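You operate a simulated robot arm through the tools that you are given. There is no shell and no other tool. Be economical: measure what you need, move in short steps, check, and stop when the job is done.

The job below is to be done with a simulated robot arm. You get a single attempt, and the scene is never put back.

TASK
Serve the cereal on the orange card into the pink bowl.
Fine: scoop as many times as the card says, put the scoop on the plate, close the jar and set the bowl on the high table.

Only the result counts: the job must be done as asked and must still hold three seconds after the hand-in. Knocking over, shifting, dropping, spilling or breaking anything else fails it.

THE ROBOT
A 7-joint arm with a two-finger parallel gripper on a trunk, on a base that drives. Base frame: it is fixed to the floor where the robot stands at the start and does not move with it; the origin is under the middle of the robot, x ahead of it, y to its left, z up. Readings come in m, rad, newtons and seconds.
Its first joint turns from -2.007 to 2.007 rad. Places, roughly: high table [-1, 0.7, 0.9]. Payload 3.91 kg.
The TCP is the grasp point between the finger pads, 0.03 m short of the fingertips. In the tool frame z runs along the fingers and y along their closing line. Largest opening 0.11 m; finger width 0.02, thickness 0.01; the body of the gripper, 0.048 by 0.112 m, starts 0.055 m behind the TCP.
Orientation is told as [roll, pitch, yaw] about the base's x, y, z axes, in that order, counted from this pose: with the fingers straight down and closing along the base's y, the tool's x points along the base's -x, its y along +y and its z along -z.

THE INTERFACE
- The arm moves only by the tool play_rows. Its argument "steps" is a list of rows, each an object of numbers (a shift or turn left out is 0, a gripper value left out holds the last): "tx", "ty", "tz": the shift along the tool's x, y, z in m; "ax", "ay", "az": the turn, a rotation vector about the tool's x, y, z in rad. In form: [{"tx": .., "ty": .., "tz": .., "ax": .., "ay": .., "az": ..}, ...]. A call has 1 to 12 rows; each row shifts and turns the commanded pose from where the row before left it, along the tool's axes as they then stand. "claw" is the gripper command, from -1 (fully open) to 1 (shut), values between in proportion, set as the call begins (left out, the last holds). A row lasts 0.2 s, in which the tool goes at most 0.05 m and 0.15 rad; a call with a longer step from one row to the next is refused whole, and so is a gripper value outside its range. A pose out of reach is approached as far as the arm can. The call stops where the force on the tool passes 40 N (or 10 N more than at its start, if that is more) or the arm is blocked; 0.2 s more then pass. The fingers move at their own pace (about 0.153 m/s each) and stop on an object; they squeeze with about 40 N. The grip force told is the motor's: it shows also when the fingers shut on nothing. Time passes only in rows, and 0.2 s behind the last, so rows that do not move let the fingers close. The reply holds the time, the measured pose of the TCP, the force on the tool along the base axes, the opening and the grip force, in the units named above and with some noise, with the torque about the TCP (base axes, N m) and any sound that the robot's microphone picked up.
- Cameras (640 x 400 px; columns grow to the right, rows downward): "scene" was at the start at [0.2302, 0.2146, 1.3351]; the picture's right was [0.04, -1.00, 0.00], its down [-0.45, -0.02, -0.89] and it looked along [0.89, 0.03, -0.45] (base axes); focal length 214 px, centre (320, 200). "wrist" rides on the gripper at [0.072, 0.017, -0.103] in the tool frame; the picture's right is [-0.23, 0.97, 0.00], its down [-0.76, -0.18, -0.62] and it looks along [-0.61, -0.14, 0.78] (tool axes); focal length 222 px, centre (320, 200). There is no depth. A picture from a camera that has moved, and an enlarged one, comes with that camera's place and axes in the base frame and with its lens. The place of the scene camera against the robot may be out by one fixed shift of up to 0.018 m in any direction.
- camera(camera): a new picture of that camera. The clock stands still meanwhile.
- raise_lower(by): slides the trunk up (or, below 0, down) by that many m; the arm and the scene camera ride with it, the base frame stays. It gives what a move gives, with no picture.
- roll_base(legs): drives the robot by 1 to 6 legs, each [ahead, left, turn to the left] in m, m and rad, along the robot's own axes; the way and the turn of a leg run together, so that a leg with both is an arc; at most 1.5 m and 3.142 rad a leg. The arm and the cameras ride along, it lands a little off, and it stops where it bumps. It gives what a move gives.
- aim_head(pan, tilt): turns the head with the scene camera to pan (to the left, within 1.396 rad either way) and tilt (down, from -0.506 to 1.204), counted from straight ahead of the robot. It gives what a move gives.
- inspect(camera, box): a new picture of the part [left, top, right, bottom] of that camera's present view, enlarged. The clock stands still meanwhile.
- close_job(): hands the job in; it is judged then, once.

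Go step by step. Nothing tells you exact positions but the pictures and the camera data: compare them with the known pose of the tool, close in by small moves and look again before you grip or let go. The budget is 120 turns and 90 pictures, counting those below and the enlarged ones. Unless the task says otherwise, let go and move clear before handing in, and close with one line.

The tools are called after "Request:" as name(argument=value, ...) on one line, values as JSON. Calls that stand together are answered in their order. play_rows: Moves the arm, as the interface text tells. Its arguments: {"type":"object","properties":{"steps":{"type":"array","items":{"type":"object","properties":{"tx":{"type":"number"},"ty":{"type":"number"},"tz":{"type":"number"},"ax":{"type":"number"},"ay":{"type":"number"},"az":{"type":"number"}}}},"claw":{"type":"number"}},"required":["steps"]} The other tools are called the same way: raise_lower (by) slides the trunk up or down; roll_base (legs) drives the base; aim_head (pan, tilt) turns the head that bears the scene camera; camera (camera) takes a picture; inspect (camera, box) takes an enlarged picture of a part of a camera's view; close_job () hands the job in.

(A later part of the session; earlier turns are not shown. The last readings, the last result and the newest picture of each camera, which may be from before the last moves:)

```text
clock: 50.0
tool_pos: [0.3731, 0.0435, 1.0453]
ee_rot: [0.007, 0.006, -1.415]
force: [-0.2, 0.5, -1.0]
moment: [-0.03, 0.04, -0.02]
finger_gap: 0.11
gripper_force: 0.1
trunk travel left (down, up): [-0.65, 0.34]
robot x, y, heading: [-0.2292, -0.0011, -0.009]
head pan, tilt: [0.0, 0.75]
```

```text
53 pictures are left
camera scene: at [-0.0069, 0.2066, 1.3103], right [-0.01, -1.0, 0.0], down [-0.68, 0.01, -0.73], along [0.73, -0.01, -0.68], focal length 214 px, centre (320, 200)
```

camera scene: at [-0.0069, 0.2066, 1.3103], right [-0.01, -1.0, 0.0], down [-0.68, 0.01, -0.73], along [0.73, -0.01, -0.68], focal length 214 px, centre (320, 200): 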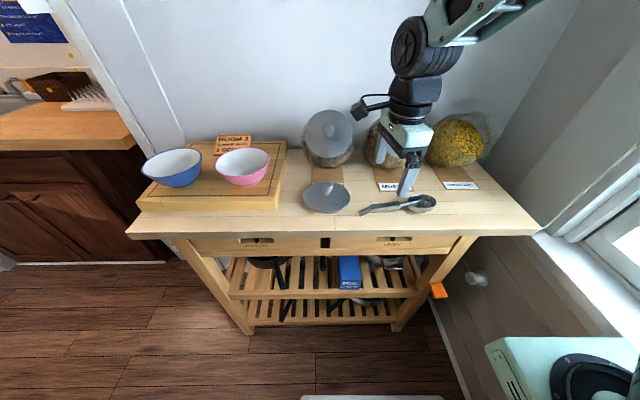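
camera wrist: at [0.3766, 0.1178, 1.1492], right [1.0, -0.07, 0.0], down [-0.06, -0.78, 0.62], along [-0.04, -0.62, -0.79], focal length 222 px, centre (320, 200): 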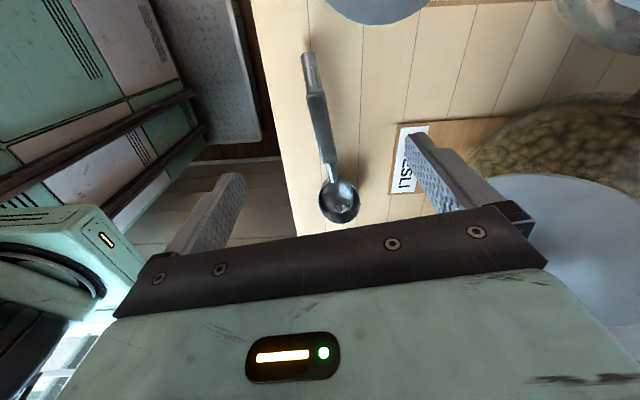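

The handle is centred between the fingers. I'll lower until the fingertips are near or touching the counter.

Request:
play_rows(steps=[{"tz": 0.03}, {"tz": 0.03}, {"tz": 0.02}, {"tz": 0.01}, {"tz": 0.01}])

Request:
camera(camera="wrist")

Request:
inspect(camera="scene", box=[340, 140, 468, 220])

```text
clock: 51.2
tool_pos: [0.372, 0.0436, 0.9454]
ee_rot: [0.005, 0.006, -1.415]
force: [-0.6, 0.4, 1.1]
moment: [-0.01, 0.01, 0.0]
finger_gap: 0.1101
gripper_force: 0.1
trunk travel left (down, up): [-0.65, 0.34]
robot x, y, heading: [-0.2324, -0.0032, -0.014]
head pan, tilt: [0.0, 0.75]
```

```text
52 pictures are left
camera wrist: at [0.3769, 0.1179, 1.0496], right [1.0, -0.07, 0.0], down [-0.06, -0.78, 0.62], along [-0.04, -0.62, -0.79], focal length 222 px, centre (320, 200)
```

wrist: 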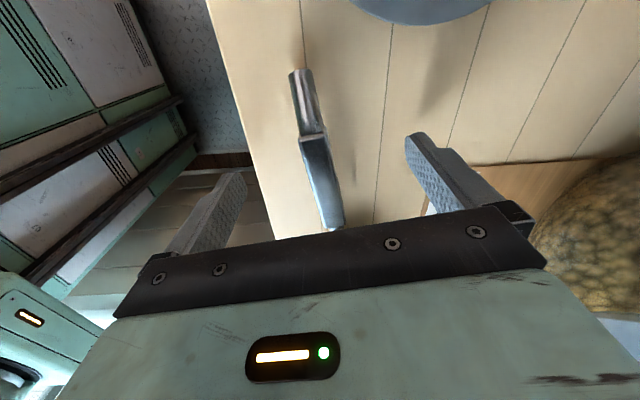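

```text
5.00 times, centred on (404, 180) of scene
camera zoom: at [-0.0071, 0.2061, 1.3104], right [-0.01, -1.0, 0.0], down [-0.68, 0.01, -0.73], along [0.73, -0.01, -0.68], focal length 1072 px, centre (-100, 300)
```

zoom: 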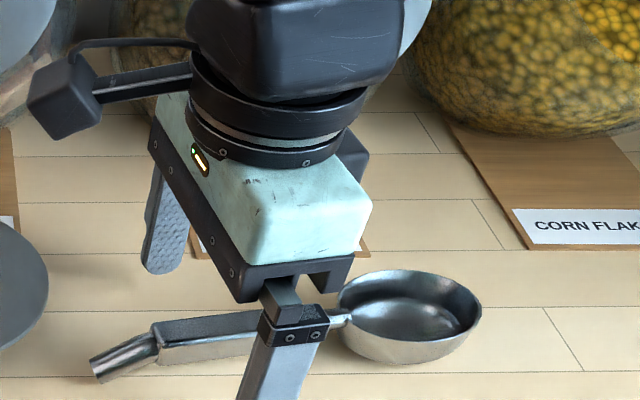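

The scoop is a deep round bowl with its handle raised a bit. I'll lower about 2.5 cm more so the pads bracket the block, watching for contact.

Request:
play_rows(steps=[{"tz": 0.005}, {"tz": 0.005}, {"tz": 0.005}, {"tz": 0.005}, {"tz": 0.004}])

Request:
inspect(camera="scene", box=[340, 140, 468, 220])

```text
clock: 52.3
tool_pos: [0.3725, 0.0442, 0.9286]
ee_rot: [0.012, 0.007, -1.418]
force: [-13.5, -2.3, 25.6]
moment: [-0.22, -0.38, -0.2]
finger_gap: 0.1095
gripper_force: 0.0
trunk travel left (down, up): [-0.65, 0.34]
robot x, y, heading: [-0.2306, -0.0027, -0.016]
head pan, tilt: [0.0, 0.75]
stopped in row 5: the force on the tool passed its limit (the readings are from after the stop); the commanded pose is now the measured one
```

```text
5.00 times, centred on (404, 180) of scene
camera zoom: at [-0.0086, 0.2058, 1.311], right [-0.01, -1.0, 0.0], down [-0.68, 0.01, -0.73], along [0.73, -0.01, -0.68], focal length 1072 px, centre (-100, 300)
```

zoom: 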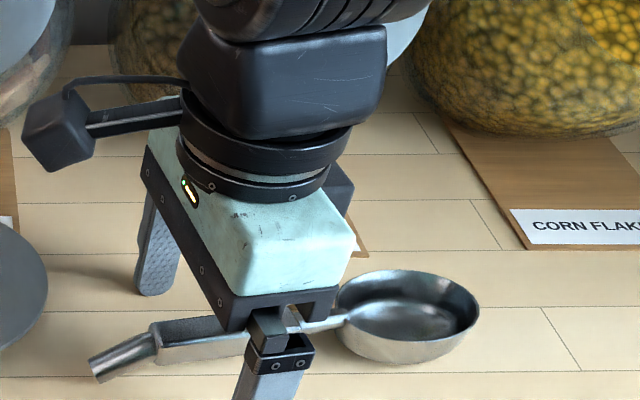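

The fingertips touched, so the counter is at about z = 0.897. I'll back off slightly and grip the handle.

Request:
play_rows(steps=[{"tz": -0.004}, {}])

Request:
play_rows(steps=[{}, {}, {}, {}], claw=1)

Request:
camera(camera="wrist")

Request:
inspect(camera="scene", box=[340, 140, 468, 220])

```text
clock: 52.9
tool_pos: [0.3736, 0.0448, 0.9301]
ee_rot: [0.01, 0.005, -1.419]
force: [-9.3, 1.3, -8.9]
moment: [0.18, -0.13, -0.19]
finger_gap: 0.1103
gripper_force: 0.1
trunk travel left (down, up): [-0.65, 0.34]
robot x, y, heading: [-0.2301, -0.0019, -0.011]
head pan, tilt: [0.0, 0.75]
```

```text
clock: 53.9
tool_pos: [0.3743, 0.0448, 0.9326]
ee_rot: [0.015, 0.007, -1.416]
force: [2.7, 0.6, 6.0]
moment: [-0.66, -0.1, 0.27]
finger_gap: 0.0176
gripper_force: 25.0
trunk travel left (down, up): [-0.65, 0.34]
robot x, y, heading: [-0.2331, -0.0022, -0.013]
head pan, tilt: [0.0, 0.75]
```

```text
49 pictures are left
camera wrist: at [0.3786, 0.1186, 1.0355], right [1.0, -0.07, 0.01], down [-0.07, -0.79, 0.62], along [-0.04, -0.61, -0.79], focal length 222 px, centre (320, 200)
```

wrist: 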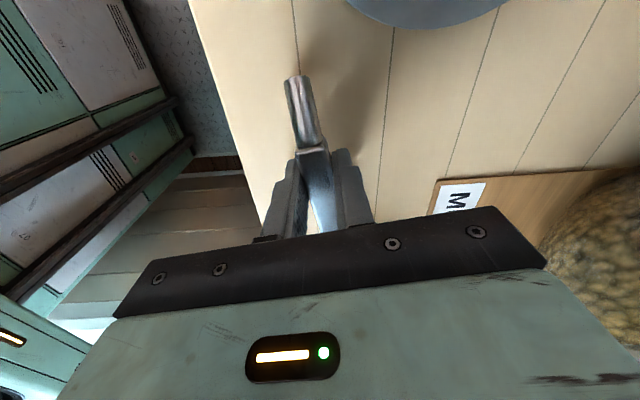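

```text
5.00 times, centred on (404, 180) of scene
camera zoom: at [-0.007, 0.2061, 1.3105], right [-0.01, -1.0, 0.0], down [-0.68, 0.01, -0.73], along [0.73, -0.01, -0.68], focal length 1072 px, centre (-100, 300)
```

zoom: 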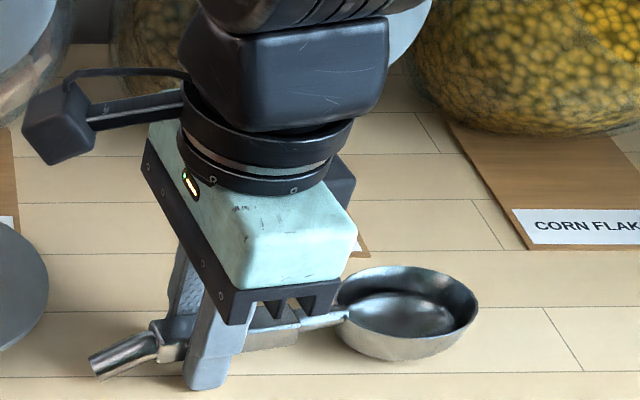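

The handle is gripped at 17.6 mm. I'll lift and check.

Request:
play_rows(steps=[{}, {"tz": -0.02}, {"tz": -0.04}, {"tz": -0.04}, {"tz": -0.05}, {"tz": -0.05}, {"tz": -0.04}])

Request:
camera(camera="wrist")

Request:
camera(camera="scene")

```text
clock: 55.5
tool_pos: [0.3723, 0.0429, 1.1723]
ee_rot: [0.01, 0.005, -1.416]
force: [0.7, -0.1, -1.0]
moment: [0.06, 0.01, 0.02]
finger_gap: 0.0174
gripper_force: 24.5
trunk travel left (down, up): [-0.65, 0.34]
robot x, y, heading: [-0.2333, 0.0031, -0.012]
head pan, tilt: [0.0, 0.75]
```

```text
47 pictures are left
camera wrist: at [0.3759, 0.1169, 1.2759], right [1.0, -0.07, 0.01], down [-0.06, -0.78, 0.62], along [-0.04, -0.62, -0.79], focal length 222 px, centre (320, 200)
```

wrist: 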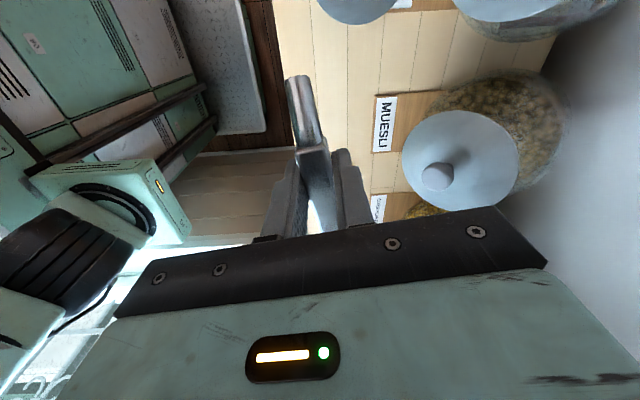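

```text
46 pictures are left
camera scene: at [-0.0068, 0.2062, 1.3102], right [-0.01, -1.0, 0.0], down [-0.68, 0.01, -0.73], along [0.73, -0.01, -0.68], focal length 214 px, centre (320, 200)
```

scene: 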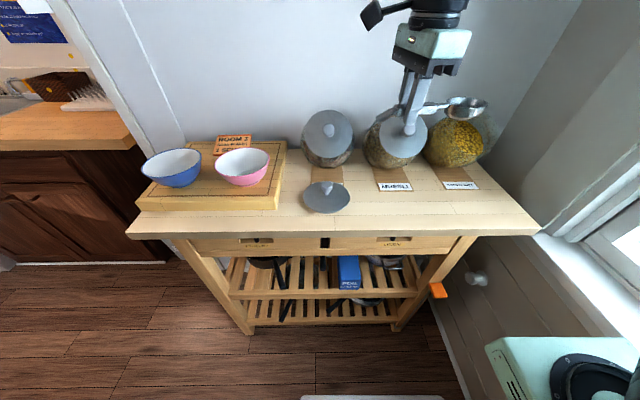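

The scoop is held level. I'll yaw it so it points ahead and move it in front of the corn flakes jar.

Request:
play_rows(steps=[{"az": -0.14, "tz": -0.01}, {"az": -0.14, "tz": -0.01}, {"az": -0.14, "tz": -0.01}, {"az": -0.14}, {"az": -0.14}, {"az": -0.14}, {"az": -0.14}, {"az": -0.14}, {"az": -0.14}, {"az": -0.14}])

Request:
play_rows(steps=[{"ty": -0.044}, {"ty": -0.044}, {"ty": -0.044}, {"ty": -0.044}, {"ty": -0.044}, {"ty": -0.044}])

Request:
camera(camera="wrist")

Request:
aim_head(pan=-0.5, tilt=0.6)

Request:
inspect(camera="scene", box=[240, 80, 432, 200])

```text
clock: 57.7
tool_pos: [0.3714, 0.0426, 1.202]
ee_rot: [0.009, -0.01, -0.013]
force: [-0.9, -0.4, -0.9]
moment: [0.02, 0.06, 0.01]
finger_gap: 0.0175
gripper_force: 25.4
trunk travel left (down, up): [-0.65, 0.34]
robot x, y, heading: [-0.2321, -0.0036, -0.014]
head pan, tilt: [0.0, 0.75]
```

```text
clock: 59.1
tool_pos: [0.3659, -0.2202, 1.1991]
ee_rot: [0.008, -0.01, -0.015]
force: [-0.4, 0.2, -0.3]
moment: [-0.03, 0.02, -0.04]
finger_gap: 0.0175
gripper_force: 25.4
trunk travel left (down, up): [-0.65, 0.34]
robot x, y, heading: [-0.2335, -0.0039, -0.015]
head pan, tilt: [0.0, 0.75]
```

```text
45 pictures are left
camera wrist: at [0.2928, -0.2031, 1.3018], right [0.24, 0.97, 0.01], down [0.75, -0.2, 0.63], along [0.61, -0.15, -0.78], focal length 222 px, centre (320, 200)
```

wrist: 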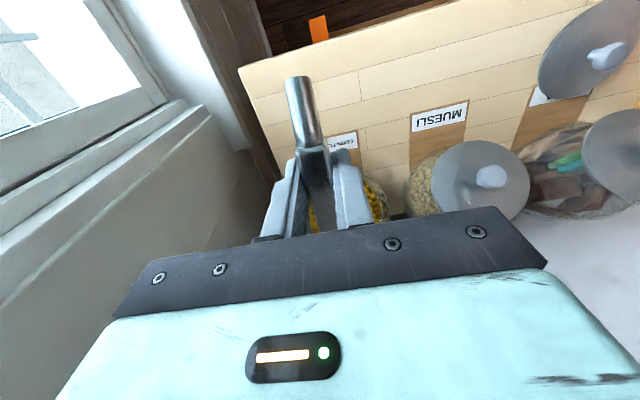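

```text
clock: 60.0
tool_pos: [0.3672, -0.2206, 1.1989]
ee_rot: [0.009, -0.01, -0.018]
force: [-0.1, 0.3, -0.3]
moment: [-0.04, 0.07, 0.0]
finger_gap: 0.0175
gripper_force: 25.0
trunk travel left (down, up): [-0.65, 0.34]
robot x, y, heading: [-0.2317, 0.0001, -0.019]
head pan, tilt: [-0.499, 0.6]
```

```text
3.33 times, centred on (336, 140) of scene
camera zoom: at [-0.0129, 0.1639, 1.3232], right [-0.49, -0.87, 0.0], down [-0.49, 0.28, -0.82], along [0.72, -0.4, -0.57], focal length 715 px, centre (267, 400)
```

zoom: 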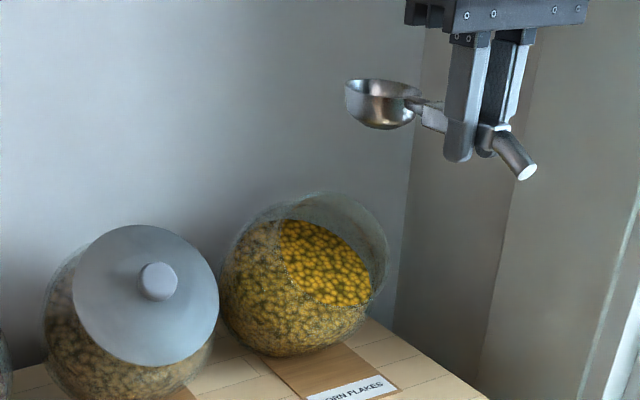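

I have a clear view of the open jar, with flakes filled to near the lower lip. I'll pitch the scoop's nose down and bring it in front of the mouth on its axis.

Request:
play_rows(steps=[{"ay": 0.128}, {"ay": 0.128}, {"ay": 0.128}, {"ay": 0.126}, {"tx": -0.027, "tz": 0.0135}, {"tx": -0.027, "tz": 0.0135}])

Request:
inspect(camera="scene", box=[240, 80, 432, 200])

Request:
camera(camera="wrist")

```text
clock: 61.4
tool_pos: [0.4019, -0.221, 1.1507]
ee_rot: [0.009, 0.498, -0.013]
force: [-0.9, 0.2, 0.1]
moment: [-0.01, 0.01, 0.01]
finger_gap: 0.0177
gripper_force: 25.2
trunk travel left (down, up): [-0.65, 0.34]
robot x, y, heading: [-0.2321, -0.0017, -0.012]
head pan, tilt: [-0.499, 0.6]
```

```text
3.33 times, centred on (336, 140) of scene
camera zoom: at [-0.0133, 0.1638, 1.3233], right [-0.49, -0.87, 0.0], down [-0.49, 0.28, -0.83], along [0.72, -0.41, -0.56], focal length 715 px, centre (267, 400)
```

zoom: 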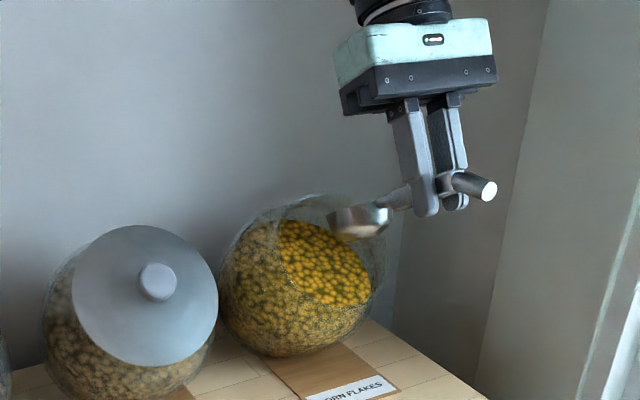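

```text
42 pictures are left
camera wrist: at [0.3873, -0.2047, 1.2751], right [0.22, 0.97, -0.1], down [0.96, -0.2, 0.18], along [0.16, -0.14, -0.98], focal length 222 px, centre (320, 200)
```

wrist: 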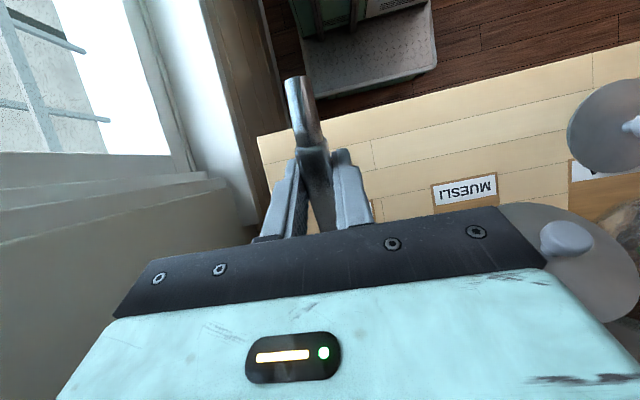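

The scoop is aligned. I'll insert it gradually along the mouth axis.

Request:
play_rows(steps=[{"tx": -0.0192, "tz": 0.0056}, {"tx": -0.0192, "tz": 0.0056}, {"tx": -0.0192, "tz": 0.0056}, {"tx": -0.0144, "tz": 0.0042}])

Request:
inspect(camera="scene", box=[272, 100, 400, 180])

```text
clock: 62.4
tool_pos: [0.4547, -0.2215, 1.0974]
ee_rot: [0.011, 0.498, -0.013]
force: [-0.1, 0.0, -0.1]
moment: [0.02, 0.01, 0.0]
finger_gap: 0.0176
gripper_force: 24.4
trunk travel left (down, up): [-0.65, 0.34]
robot x, y, heading: [-0.2304, -0.0031, -0.014]
head pan, tilt: [-0.499, 0.6]
```

```text
5.00 times, centred on (336, 140) of scene
camera zoom: at [-0.0131, 0.1638, 1.3233], right [-0.49, -0.87, 0.0], down [-0.49, 0.28, -0.83], along [0.72, -0.41, -0.56], focal length 1072 px, centre (240, 500)
```

zoom: 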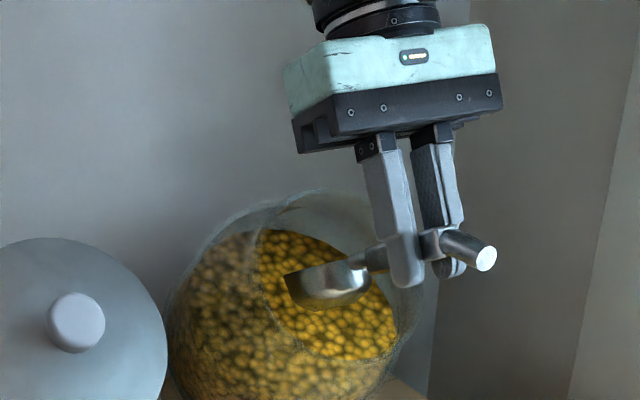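

The bowl is centred in the mouth. I'll push on into the flakes.

Request:
play_rows(steps=[{"tx": -0.0144, "tz": 0.0042}, {"tx": -0.0144, "tz": 0.0042}, {"tx": -0.0096, "tz": 0.0028}, {"tx": -0.0096, "tz": 0.0028}])

Request:
inspect(camera="scene", box=[272, 100, 400, 180])

```text
clock: 63.4
tool_pos: [0.4891, -0.2223, 1.0609]
ee_rot: [0.008, 0.499, -0.014]
force: [-0.4, 0.0, -1.3]
moment: [-0.01, 0.05, -0.01]
finger_gap: 0.0174
gripper_force: 24.9
trunk travel left (down, up): [-0.65, 0.34]
robot x, y, heading: [-0.2302, 0.001, -0.01]
head pan, tilt: [-0.499, 0.6]
```

```text
5.00 times, centred on (336, 140) of scene
camera zoom: at [-0.013, 0.1638, 1.3233], right [-0.49, -0.87, 0.0], down [-0.49, 0.28, -0.83], along [0.72, -0.41, -0.56], focal length 1072 px, centre (240, 500)
```

zoom: 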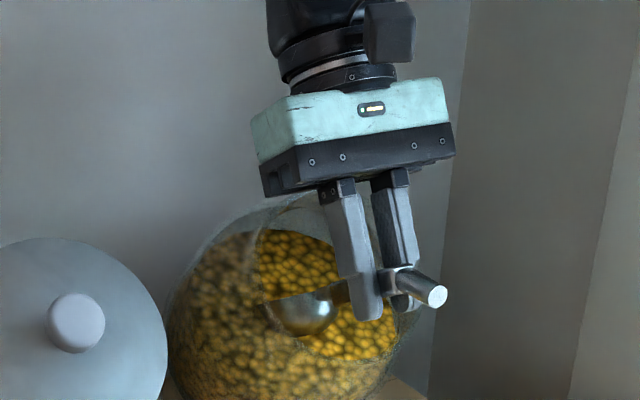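

There's no resistance yet and the bowl is just at the bed. I'll go a little deeper and down.

Request:
play_rows(steps=[{"tx": -0.0107, "tz": 0.0056}, {"tx": -0.0107, "tz": 0.0056}, {"tx": -0.0107, "tz": 0.0056}])

Request:
inspect(camera="scene", box=[272, 100, 400, 180])

```text
clock: 64.0
tool_pos: [0.501, -0.2221, 1.0535]
ee_rot: [0.008, 0.49, -0.015]
force: [-10.9, 2.5, 18.8]
moment: [-0.27, -1.62, 0.06]
finger_gap: 0.0174
gripper_force: 25.1
trunk travel left (down, up): [-0.65, 0.34]
robot x, y, heading: [-0.2351, -0.0033, -0.017]
head pan, tilt: [-0.499, 0.6]
stopped in row 2: the force on the tool passed its limit (the readings are from after the stop); the commanded pose is now the measured one
```

```text
5.00 times, centred on (336, 140) of scene
camera zoom: at [-0.0146, 0.1642, 1.3236], right [-0.49, -0.87, 0.0], down [-0.49, 0.28, -0.83], along [0.72, -0.41, -0.56], focal length 1072 px, centre (240, 500)
```

zoom: 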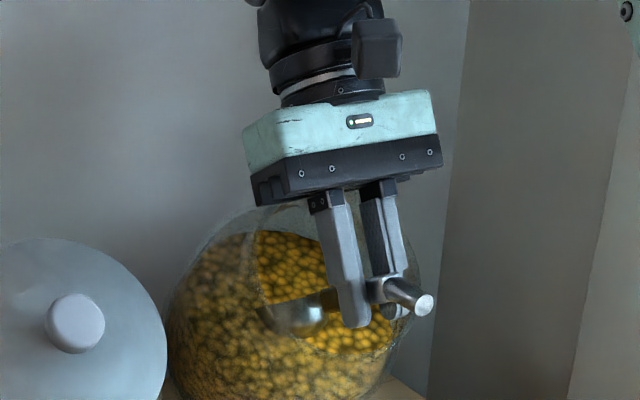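

The scoop has met the flake bed with about 22 N. I'll curl it level while keeping the bowl in the bed, then check for a load.

Request:
play_rows(steps=[{"tx": 0.0049, "tz": 0.0083, "ay": -0.1225}, {"tx": 0.0059, "tz": 0.0077, "ay": -0.1225}, {"tx": 0.0069, "tz": 0.0069, "ay": -0.1225}, {"tx": 0.0076, "tz": 0.006, "ay": -0.1225}])

Request:
inspect(camera="scene", box=[272, 100, 400, 180])

```text
clock: 65.0
tool_pos: [0.4698, -0.2218, 1.0286]
ee_rot: [0.006, 0.002, -0.018]
force: [0.3, 0.4, -1.3]
moment: [0.0, 0.13, 0.01]
finger_gap: 0.0178
gripper_force: 24.7
trunk travel left (down, up): [-0.65, 0.34]
robot x, y, heading: [-0.2318, 0.0038, -0.015]
head pan, tilt: [-0.499, 0.6]
```

```text
5.00 times, centred on (336, 140) of scene
camera zoom: at [-0.0127, 0.1638, 1.3231], right [-0.49, -0.87, 0.0], down [-0.49, 0.28, -0.82], along [0.72, -0.41, -0.57], focal length 1072 px, centre (240, 500)
```

zoom: 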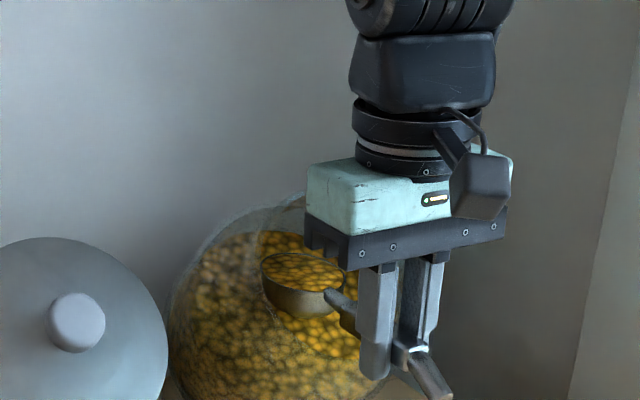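

The scoop is full. I'll withdraw it level along the mouth axis.

Request:
play_rows(steps=[{"tx": 0.007, "tz": -0.009}, {"tx": 0.012, "tz": -0.013}, {"tx": 0.014, "tz": -0.014}, {"tx": 0.014, "tz": -0.014}, {"tx": 0.014, "tz": -0.014}, {"tx": 0.014, "tz": -0.02}, {"tx": 0.01, "tz": -0.02}, {"tx": 0.008, "tz": -0.02}, {"tz": -0.015}, {"tz": -0.01}])

Request:
camera(camera="scene")

Request:
inspect(camera="scene", box=[272, 70, 400, 150])

```text
clock: 67.2
tool_pos: [0.3773, -0.2214, 1.1783]
ee_rot: [0.007, 0.003, -0.016]
force: [-0.3, 0.1, -0.5]
moment: [0.01, 0.08, -0.06]
finger_gap: 0.0175
gripper_force: 24.8
trunk travel left (down, up): [-0.65, 0.34]
robot x, y, heading: [-0.2302, 0.0008, -0.01]
head pan, tilt: [-0.499, 0.6]
```

```text
37 pictures are left
camera scene: at [-0.013, 0.1638, 1.3232], right [-0.49, -0.87, 0.0], down [-0.49, 0.28, -0.82], along [0.72, -0.41, -0.57], focal length 214 px, centre (320, 200)
```

scene: 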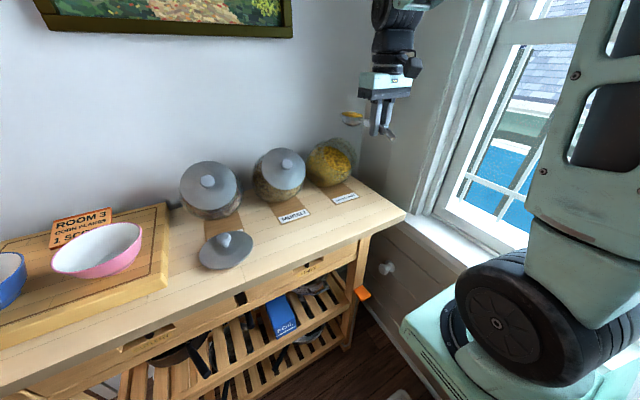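

```text
5.00 times, centred on (336, 110) of scene
camera zoom: at [-0.013, 0.1638, 1.3232], right [-0.49, -0.87, 0.0], down [-0.49, 0.28, -0.82], along [0.72, -0.41, -0.57], focal length 1072 px, centre (240, 650)
```

zoom: 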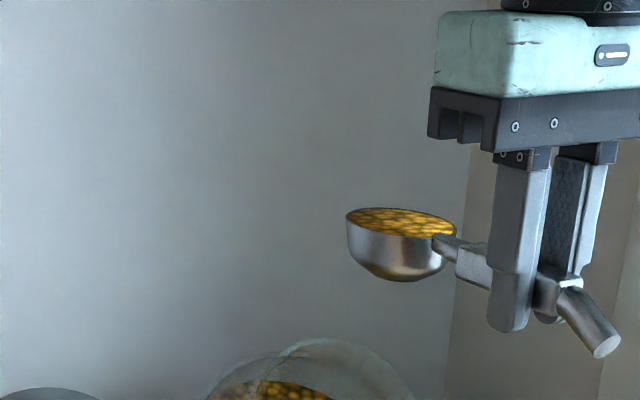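

The scoop holds a full, level load. The pink bowl's rim centre is at about (0.459, 0.385, 1.00). I'll lift a bit more, drive the robot left 0.2 m for better reach, and look again.

Request:
play_rows(steps=[{"tz": -0.015}, {"tz": -0.02}, {"tz": -0.015}])

Request:
roll_base(legs=[[0, 0.2, 0]])

Request:
aim_head(pan=0.0, tilt=0.7)

Request:
camera(camera="scene")

```text
clock: 68.0
tool_pos: [0.3764, -0.2223, 1.229]
ee_rot: [0.007, 0.003, -0.015]
force: [0.4, -0.6, -0.6]
moment: [0.04, 0.04, -0.01]
finger_gap: 0.0176
gripper_force: 24.1
trunk travel left (down, up): [-0.65, 0.34]
robot x, y, heading: [-0.2318, -0.0046, -0.012]
head pan, tilt: [-0.499, 0.6]
```

```text
clock: 69.6
tool_pos: [0.3784, -0.0228, 1.2283]
ee_rot: [0.008, 0.005, -0.016]
force: [-0.6, -0.3, -1.0]
moment: [-0.03, 0.06, 0.01]
finger_gap: 0.0176
gripper_force: 25.0
trunk travel left (down, up): [-0.65, 0.34]
robot x, y, heading: [-0.2283, 0.1954, -0.011]
head pan, tilt: [-0.499, 0.6]
```

```text
clock: 70.5
tool_pos: [0.3791, -0.0219, 1.2287]
ee_rot: [0.008, 0.004, -0.017]
force: [0.6, -0.2, -0.8]
moment: [-0.01, 0.06, -0.03]
finger_gap: 0.0178
gripper_force: 24.8
trunk travel left (down, up): [-0.65, 0.34]
robot x, y, heading: [-0.2299, 0.2009, -0.018]
head pan, tilt: [0.0, 0.7]
```

```text
35 pictures are left
camera scene: at [-0.0022, 0.406, 1.3146], right [-0.02, -1.0, 0.0], down [-0.64, 0.01, -0.77], along [0.76, -0.01, -0.64], focal length 214 px, centre (320, 200)
```

scene: 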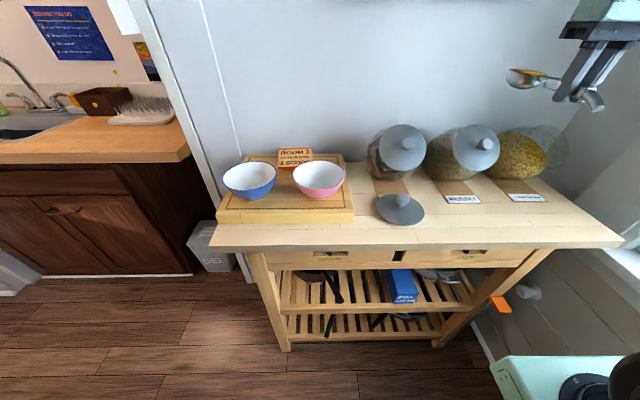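

I'll move the loaded scoop over beside the pink bowl, staying high.

Request:
play_rows(steps=[{"ty": 0.025, "tx": -0.004}, {"ty": 0.045, "tx": -0.007}, {"ty": 0.047, "tx": -0.007}, {"ty": 0.047, "tx": -0.007}, {"ty": 0.047, "tx": -0.007}, {"ty": 0.047, "tx": -0.006}, {"ty": 0.047, "tx": -0.006}, {"ty": 0.047, "tx": -0.006}, {"ty": 0.047, "tx": -0.006}, {"ty": 0.047, "tx": -0.006}, {"ty": 0.045, "tx": -0.006}, {"ty": 0.025, "tx": -0.004}])

Request:
play_rows(steps=[{"az": 0.07}, {"az": 0.13}, {"az": 0.14}, {"az": 0.14}, {"az": 0.14}, {"az": 0.14}, {"az": 0.14}, {"az": 0.14}, {"az": 0.14}, {"az": 0.14}, {"az": 0.13}, {"az": 0.07}])

Request:
camera(camera="scene")

Request:
camera(camera="wrist")

```text
clock: 73.2
tool_pos: [0.4583, 0.4892, 1.229]
ee_rot: [0.005, 0.002, -0.018]
force: [0.7, -1.0, 0.2]
moment: [-0.03, 0.03, -0.01]
finger_gap: 0.0175
gripper_force: 25.3
out of reach, approached as far as the arm can: row 12
trunk travel left (down, up): [-0.65, 0.34]
robot x, y, heading: [-0.2276, 0.1964, -0.018]
head pan, tilt: [0.0, 0.7]
```

```text
clock: 75.8
tool_pos: [0.4598, 0.4892, 1.2301]
ee_rot: [-0.003, 0.005, -1.539]
force: [-0.8, -0.1, -0.7]
moment: [0.06, 0.0, -0.03]
finger_gap: 0.0176
gripper_force: 24.8
trunk travel left (down, up): [-0.65, 0.34]
robot x, y, heading: [-0.2279, 0.1993, -0.012]
head pan, tilt: [0.0, 0.7]
```

```text
34 pictures are left
camera scene: at [-0.0022, 0.4061, 1.3146], right [-0.01, -1.0, 0.0], down [-0.64, 0.01, -0.76], along [0.76, -0.01, -0.64], focal length 214 px, centre (320, 200)
```

scene: 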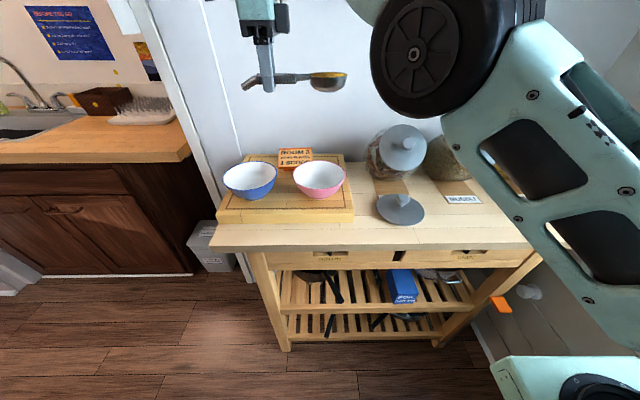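

```text
33 pictures are left
camera wrist: at [0.4733, 0.5621, 1.3335], right [0.98, -0.2, 0.0], down [-0.15, -0.77, 0.62], along [-0.13, -0.61, -0.79], focal length 222 px, centre (320, 200)
```

wrist: 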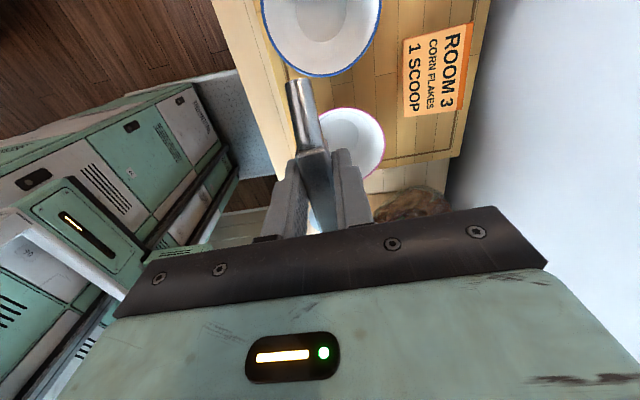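

The bowl's rim centre now works out to about (0.483, 0.396, 0.98). I'll lower so the scoop's nose sits just over the bowl.

Request:
play_rows(steps=[{"tx": 0.0133, "ty": 0.005, "tz": 0.03}, {"tx": 0.0133, "ty": 0.005, "tz": 0.035}, {"tx": 0.0133, "ty": 0.005, "tz": 0.035}, {"tx": 0.0133, "ty": 0.005, "tz": 0.03}])

Request:
inspect(camera="scene", box=[210, 80, 402, 200])

```text
clock: 76.8
tool_pos: [0.4747, 0.5438, 1.1014]
ee_rot: [-0.003, 0.005, -1.539]
force: [-0.6, -0.6, -0.2]
moment: [0.08, 0.01, 0.03]
finger_gap: 0.0177
gripper_force: 25.1
trunk travel left (down, up): [-0.65, 0.34]
robot x, y, heading: [-0.2298, 0.1968, -0.014]
head pan, tilt: [0.0, 0.7]
```

```text
3.33 times, centred on (306, 140) of scene
camera zoom: at [-0.0024, 0.4058, 1.3147], right [-0.01, -1.0, 0.0], down [-0.64, 0.01, -0.77], along [0.76, -0.01, -0.64], focal length 715 px, centre (367, 400)
```

zoom: 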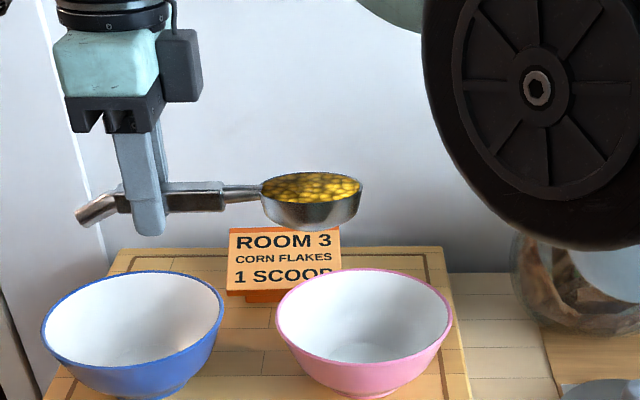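

The scoop's nose is centred over the pink bowl. I'll start tilting nose-down while pivoting about the nose.

Request:
play_rows(steps=[{"tx": -0.0028, "tz": -0.0104, "ay": 0.14}, {"tx": -0.0042, "tz": -0.0105, "ay": 0.14}, {"tx": -0.0056, "tz": -0.0108, "ay": 0.14}, {"tx": -0.0068, "tz": -0.0114, "ay": 0.14}])

Request:
inspect(camera="scene", box=[210, 80, 402, 200])

```text
clock: 77.8
tool_pos: [0.4778, 0.5179, 1.1376]
ee_rot: [-0.003, 0.57, -1.538]
force: [0.2, 0.5, -2.0]
moment: [0.04, 0.02, 0.02]
finger_gap: 0.0175
gripper_force: 25.1
trunk travel left (down, up): [-0.65, 0.34]
robot x, y, heading: [-0.2263, 0.1973, -0.014]
head pan, tilt: [0.0, 0.7]
```

```text
3.33 times, centred on (306, 140) of scene
camera zoom: at [-0.0023, 0.4066, 1.3145], right [-0.01, -1.0, 0.0], down [-0.64, 0.01, -0.76], along [0.76, -0.01, -0.64], focal length 715 px, centre (367, 400)
```

zoom: 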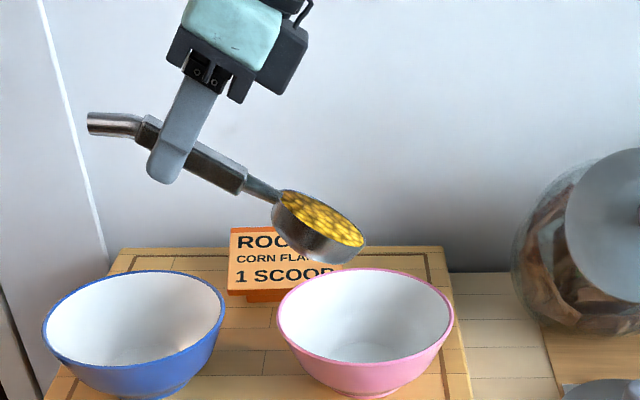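

That works well. I'll continue tilting to pour.

Request:
play_rows(steps=[{"tx": -0.0028, "tz": -0.0204, "ay": 0.14}, {"tx": -0.0028, "tz": -0.0204, "ay": 0.14}, {"tx": -0.0028, "tz": -0.0204, "ay": 0.14}, {"tx": -0.0028, "tz": -0.0204, "ay": 0.14}, {}, {}])

Request:
inspect(camera="scene", box=[210, 80, 402, 200])

```text
clock: 79.2
tool_pos: [0.4797, 0.4523, 1.1866]
ee_rot: [-0.006, 1.129, -1.542]
force: [-0.8, -1.5, -2.3]
moment: [0.02, 0.01, 0.0]
finger_gap: 0.0173
gripper_force: 24.8
trunk travel left (down, up): [-0.65, 0.34]
robot x, y, heading: [-0.2313, 0.1978, -0.012]
head pan, tilt: [0.0, 0.7]
```

```text
3.33 times, centred on (306, 140) of scene
camera zoom: at [-0.0022, 0.4061, 1.3146], right [-0.01, -1.0, 0.0], down [-0.64, 0.01, -0.76], along [0.76, -0.01, -0.64], focal length 715 px, centre (367, 400)
```

zoom: 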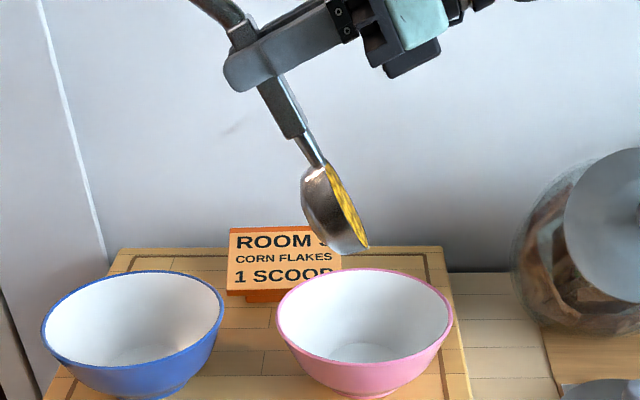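

The flakes still hold at 65°. I'll tilt further.

Request:
play_rows(steps=[{"tx": -0.0028, "tz": -0.0204, "ay": 0.14}, {"tx": -0.0028, "tz": -0.0204, "ay": 0.14}, {"tx": -0.0028, "tz": -0.0204, "ay": 0.14}, {}, {}, {}])

Request:
inspect(camera="scene", box=[210, 80, 402, 200])

```text
clock: 80.5
tool_pos: [0.4824, 0.3918, 1.1973]
ee_rot: [-0.119, 1.545, -1.657]
force: [-0.2, 1.0, -1.2]
moment: [-0.04, -0.02, 0.01]
finger_gap: 0.0175
gripper_force: 24.5
trunk travel left (down, up): [-0.65, 0.34]
robot x, y, heading: [-0.2289, 0.1971, -0.014]
head pan, tilt: [0.0, 0.7]
```

```text
3.33 times, centred on (306, 140) of scene
camera zoom: at [-0.0022, 0.406, 1.3146], right [-0.01, -1.0, 0.0], down [-0.64, 0.01, -0.76], along [0.76, -0.01, -0.64], focal length 715 px, centre (367, 400)
```

zoom: 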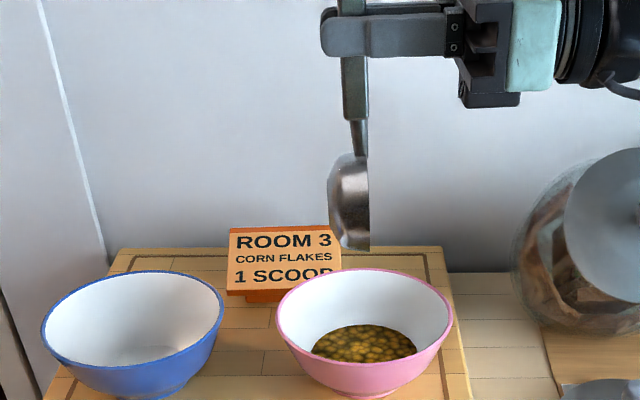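

The flakes are in the pink bowl. I'll lift away and turn the scoop level again.

Request:
play_rows(steps=[{"tx": 0.03}, {"tx": 0.03}])

Request:
play_rows(steps=[{"ay": -0.14}, {"ay": -0.14}, {"ay": -0.14}, {"ay": -0.14}, {"ay": -0.14}, {"ay": -0.14}, {"ay": -0.14}, {"ay": -0.14}, {"ay": -0.14}, {"ay": -0.14}, {"ay": -0.14}])

Request:
camera(camera="scene")

```text
clock: 81.2
tool_pos: [0.4826, 0.3938, 1.2569]
ee_rot: [-0.147, 1.548, -1.683]
force: [0.3, 0.7, -0.3]
moment: [0.01, -0.02, 0.05]
finger_gap: 0.0176
gripper_force: 24.6
trunk travel left (down, up): [-0.65, 0.34]
robot x, y, heading: [-0.2269, 0.1984, -0.016]
head pan, tilt: [0.0, 0.7]
```

```text
clock: 83.5
tool_pos: [0.4824, 0.3918, 1.2567]
ee_rot: [0.0, 0.005, -1.538]
force: [-0.4, -0.8, -1.1]
moment: [0.07, 0.01, 0.03]
finger_gap: 0.0175
gripper_force: 25.2
trunk travel left (down, up): [-0.65, 0.34]
robot x, y, heading: [-0.2299, 0.1977, -0.015]
head pan, tilt: [0.0, 0.7]
```

```text
28 pictures are left
camera scene: at [-0.0022, 0.4057, 1.3147], right [-0.01, -1.0, 0.0], down [-0.64, 0.01, -0.76], along [0.76, -0.01, -0.64], focal length 214 px, centre (320, 200)
```

scene: 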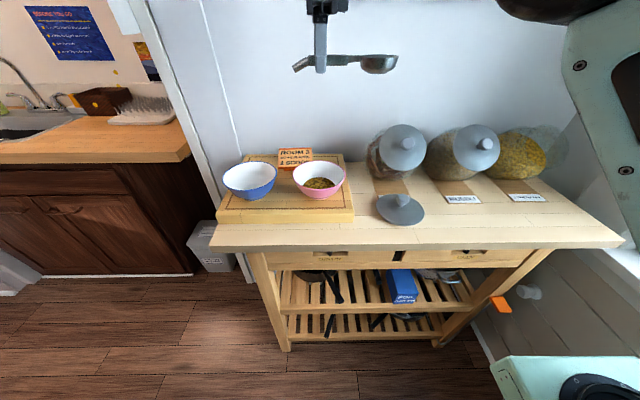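

Everything is still in place. I'll tuck the arm and turn around to the high table.

Request:
play_rows(steps=[{"tx": -0.036, "ty": -0.033}, {"tx": -0.036, "ty": -0.033}, {"tx": -0.036, "ty": -0.033}, {"tx": -0.036, "ty": -0.033}, {"tx": -0.036, "ty": -0.033}])

Request:
roll_base(legs=[[0.09, -0.05, 0], [0, 0, 1.58], [0, 0, 1.56]])

Request:
aim_head(pan=0.0, tilt=0.75)

Request:
camera(camera="scene")

Request:
camera(camera="wrist")

```text
clock: 84.8
tool_pos: [0.3225, 0.2071, 1.2553]
ee_rot: [-0.004, 0.006, -1.535]
force: [0.3, 0.3, -1.2]
moment: [0.03, 0.02, -0.01]
finger_gap: 0.0175
gripper_force: 24.9
trunk travel left (down, up): [-0.65, 0.34]
robot x, y, heading: [-0.2318, 0.1983, -0.009]
head pan, tilt: [0.0, 0.7]
```

```text
clock: 93.5
tool_pos: [-0.6914, 0.1421, 1.2567]
ee_rot: [-0.004, 0.006, 1.596]
force: [0.0, -0.1, -0.2]
moment: [-0.11, 0.02, -0.02]
finger_gap: 0.0176
gripper_force: 25.3
trunk travel left (down, up): [-0.65, 0.34]
robot x, y, heading: [-0.1378, 0.1476, 3.121]
head pan, tilt: [0.0, 0.7]
```

```text
clock: 94.2
tool_pos: [-0.6912, 0.1412, 1.2557]
ee_rot: [-0.005, 0.006, 1.597]
force: [0.9, -0.4, -0.6]
moment: [-0.03, -0.02, -0.03]
finger_gap: 0.0173
gripper_force: 25.4
trunk travel left (down, up): [-0.65, 0.34]
robot x, y, heading: [-0.1377, 0.1474, 3.124]
head pan, tilt: [0.0, 0.75]
```

```text
27 pictures are left
camera scene: at [-0.3721, -0.0471, 1.3104], right [0.02, 1.0, 0.0], down [0.68, -0.01, -0.73], along [-0.73, 0.02, -0.68], focal length 214 px, centre (320, 200)
```

scene: 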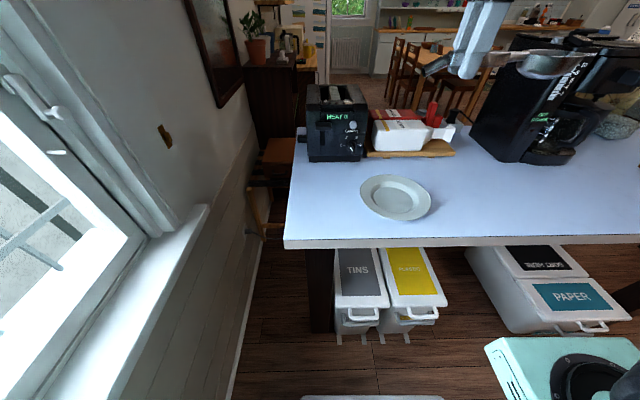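

```text
26 pictures are left
camera wrist: at [-0.7068, 0.0699, 1.3599], right [-0.98, 0.2, 0.0], down [0.16, 0.77, 0.62], along [0.13, 0.61, -0.79], focal length 222 px, centre (320, 200)
```

wrist: 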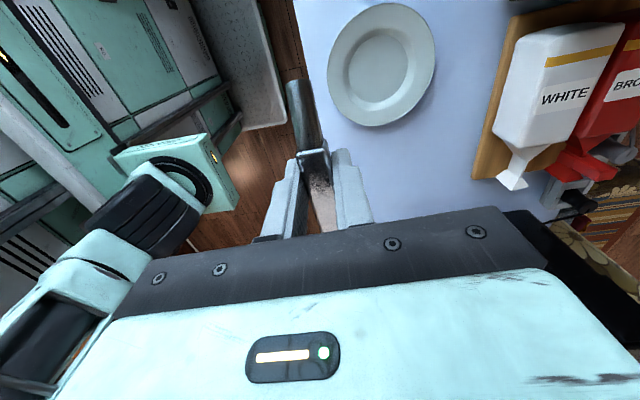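

The plate is at about (-0.795, 0.15) with its top near z = 0.91–0.93. I'll bring the scoop over it and lower partway.

Request:
play_rows(steps=[{"tx": 0.0193, "ty": 0.0352}, {"tx": 0.0193, "ty": 0.0352}, {"tx": 0.0193, "ty": 0.0352}, {"tz": 0.045}, {"tz": 0.045}, {"tz": 0.045}, {"tz": 0.045}, {"tz": 0.04}])

Request:
camera(camera="scene")

Request:
camera(camera="wrist")

```text
clock: 96.0
tool_pos: [-0.7934, 0.0783, 1.0365]
ee_rot: [-0.002, 0.007, 1.597]
force: [1.0, 0.5, -1.3]
moment: [-0.08, 0.01, 0.0]
finger_gap: 0.0175
gripper_force: 25.1
trunk travel left (down, up): [-0.65, 0.34]
robot x, y, heading: [-0.1381, 0.1457, 3.12]
head pan, tilt: [0.0, 0.75]
```

```text
25 pictures are left
camera scene: at [-0.3718, -0.047, 1.3104], right [0.02, 1.0, 0.0], down [0.68, -0.01, -0.73], along [-0.73, 0.02, -0.68], focal length 214 px, centre (320, 200)
```

scene: 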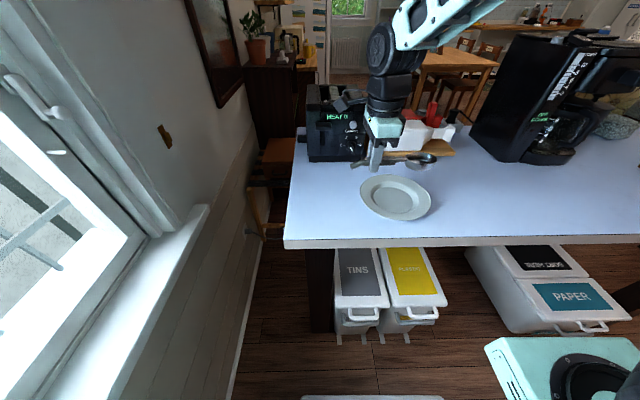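

```text
24 pictures are left
camera wrist: at [-0.8091, 0.0079, 1.1405], right [-0.98, 0.2, 0.0], down [0.16, 0.77, 0.62], along [0.13, 0.61, -0.79], focal length 222 px, centre (320, 200)
```

wrist: 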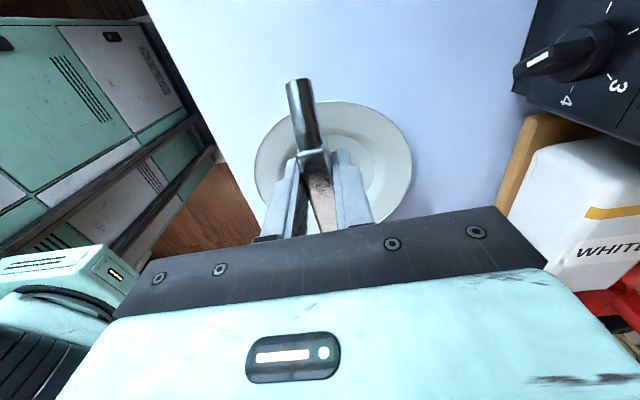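

The scoop lines up over the plate. I'll shift 1 cm and lower until it touches.

Request:
play_rows(steps=[{"tx": -0.01, "tz": 0.03}, {"tz": 0.02}, {"tz": 0.01}, {"tz": 0.006}, {"tz": 0.006}, {"tz": 0.006}, {"tz": 0.006}, {"tz": 0.006}, {"tz": 0.006}, {"tz": 0.006}, {"tz": 0.006}, {"tz": 0.006}])

Request:
inspect(camera="scene", box=[320, 120, 480, 220])

```text
clock: 97.9
tool_pos: [-0.7947, 0.0882, 0.9493]
ee_rot: [0.006, 0.01, 1.597]
force: [4.2, 1.2, 21.8]
moment: [0.22, 0.03, -0.07]
finger_gap: 0.0174
gripper_force: 25.1
trunk travel left (down, up): [-0.65, 0.34]
robot x, y, heading: [-0.1389, 0.147, 3.12]
head pan, tilt: [0.0, 0.75]
stopped in row 9: the force on the tool passed its limit (the readings are from after the stop); the commanded pose is now the measured one
```

```text
4.00 times, centred on (400, 170) of scene
camera zoom: at [-0.371, -0.047, 1.3108], right [0.02, 1.0, 0.0], down [0.68, -0.01, -0.73], along [-0.73, 0.02, -0.68], focal length 858 px, centre (0, 320)
```

zoom: 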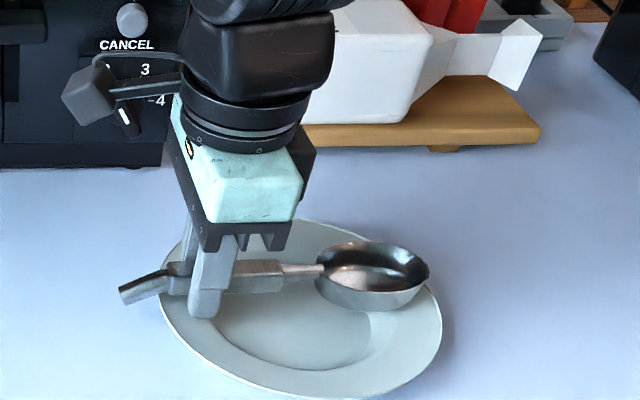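

The scoop is centred across the plate and touching. I'll open just a little to release it without bumping the rim.

Request:
play_rows(steps=[{"tz": -0.002}, {}])

Request:
play_rows(steps=[{}, {}, {}, {}], claw=0.3)

Request:
play_rows(steps=[{"tz": -0.01}, {"tz": -0.02}, {"tz": -0.04}, {"tz": -0.04}, {"tz": -0.04}, {"tz": -0.04}, {"tz": -0.04}])

Request:
inspect(camera="scene", box=[320, 120, 480, 220])

```text
clock: 98.5
tool_pos: [-0.7952, 0.0888, 0.9498]
ee_rot: [0.004, 0.009, 1.597]
force: [0.5, -1.6, 13.0]
moment: [-0.06, 0.14, -0.04]
finger_gap: 0.0174
gripper_force: 24.8
trunk travel left (down, up): [-0.65, 0.34]
robot x, y, heading: [-0.1402, 0.1451, 3.119]
head pan, tilt: [0.0, 0.75]
```

```text
clock: 99.5
tool_pos: [-0.7964, 0.0895, 0.949]
ee_rot: [0.004, 0.008, 1.596]
force: [1.9, 2.1, 4.2]
moment: [0.0, 0.05, -0.1]
finger_gap: 0.0379
gripper_force: 0.0
trunk travel left (down, up): [-0.65, 0.34]
robot x, y, heading: [-0.138, 0.1463, 3.125]
head pan, tilt: [0.0, 0.75]
```

```text
clock: 101.1
tool_pos: [-0.7953, 0.0919, 1.179]
ee_rot: [0.001, 0.009, 1.599]
force: [-0.6, 0.0, 0.9]
moment: [0.01, -0.04, -0.06]
finger_gap: 0.0383
gripper_force: 0.0
trunk travel left (down, up): [-0.65, 0.34]
robot x, y, heading: [-0.1419, 0.1509, 3.119]
head pan, tilt: [0.0, 0.75]
```

```text
4.00 times, centred on (400, 170) of scene
camera zoom: at [-0.3722, -0.0472, 1.3102], right [0.02, 1.0, 0.0], down [0.68, -0.01, -0.73], along [-0.73, 0.02, -0.68], focal length 858 px, centre (0, 320)
```

zoom: 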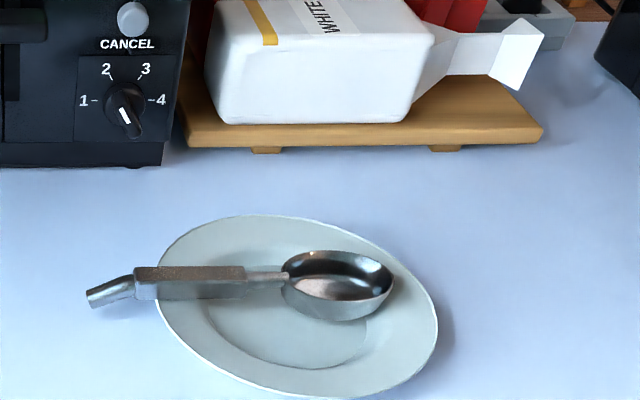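

The scoop rests on the plate, with its bowl in the well. I'll retract, turn back to the counter and return to where I handled the jar.

Request:
play_rows(steps=[{"ty": -0.03, "tz": -0.01}, {"ty": -0.04, "tz": -0.02}, {"ty": -0.04, "tz": -0.02}])

Request:
roll_base(legs=[[0, 0, -1.57], [0, 0, -1.565], [-0.09, -0.15, 0]])

Request:
aim_head(pan=0.0, tilt=0.75)

Request:
camera(camera="scene")

```text
clock: 101.9
tool_pos: [-0.6854, 0.0942, 1.2297]
ee_rot: [0.001, 0.009, 1.594]
force: [-0.3, -0.4, -0.5]
moment: [0.01, -0.04, -0.01]
finger_gap: 0.0384
gripper_force: 0.0
trunk travel left (down, up): [-0.65, 0.34]
robot x, y, heading: [-0.1403, 0.1482, 3.122]
head pan, tilt: [0.0, 0.75]
```

```text
clock: 111.1
tool_pos: [0.3107, 0.0429, 1.2286]
ee_rot: [0.003, 0.009, -1.564]
force: [0.9, 0.0, 0.2]
moment: [0.03, 0.02, -0.01]
finger_gap: 0.0385
gripper_force: 0.1
trunk travel left (down, up): [-0.65, 0.34]
robot x, y, heading: [-0.2351, -0.0008, -0.04]
head pan, tilt: [0.0, 0.75]
```

```text
clock: 111.7
tool_pos: [0.3113, 0.0429, 1.2293]
ee_rot: [0.004, 0.007, -1.566]
force: [0.6, -1.0, 0.0]
moment: [0.02, 0.0, -0.01]
finger_gap: 0.0385
gripper_force: 0.1
trunk travel left (down, up): [-0.65, 0.34]
robot x, y, heading: [-0.2373, 0.0034, -0.041]
head pan, tilt: [0.0, 0.75]
```

```text
21 pictures are left
camera scene: at [-0.0058, 0.2025, 1.3103], right [-0.04, -1.0, 0.0], down [-0.68, 0.03, -0.73], along [0.73, -0.03, -0.68], focal length 214 px, centre (320, 200)
```

scene: 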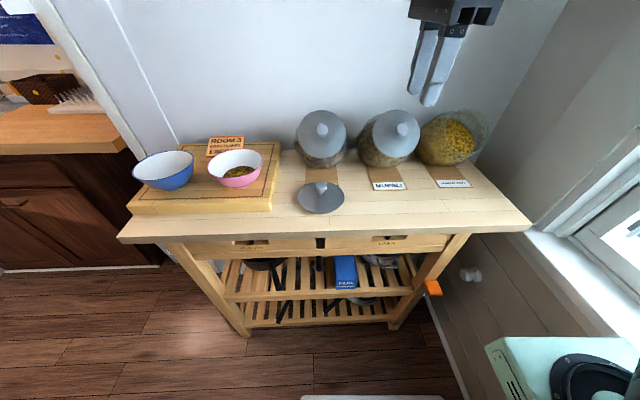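

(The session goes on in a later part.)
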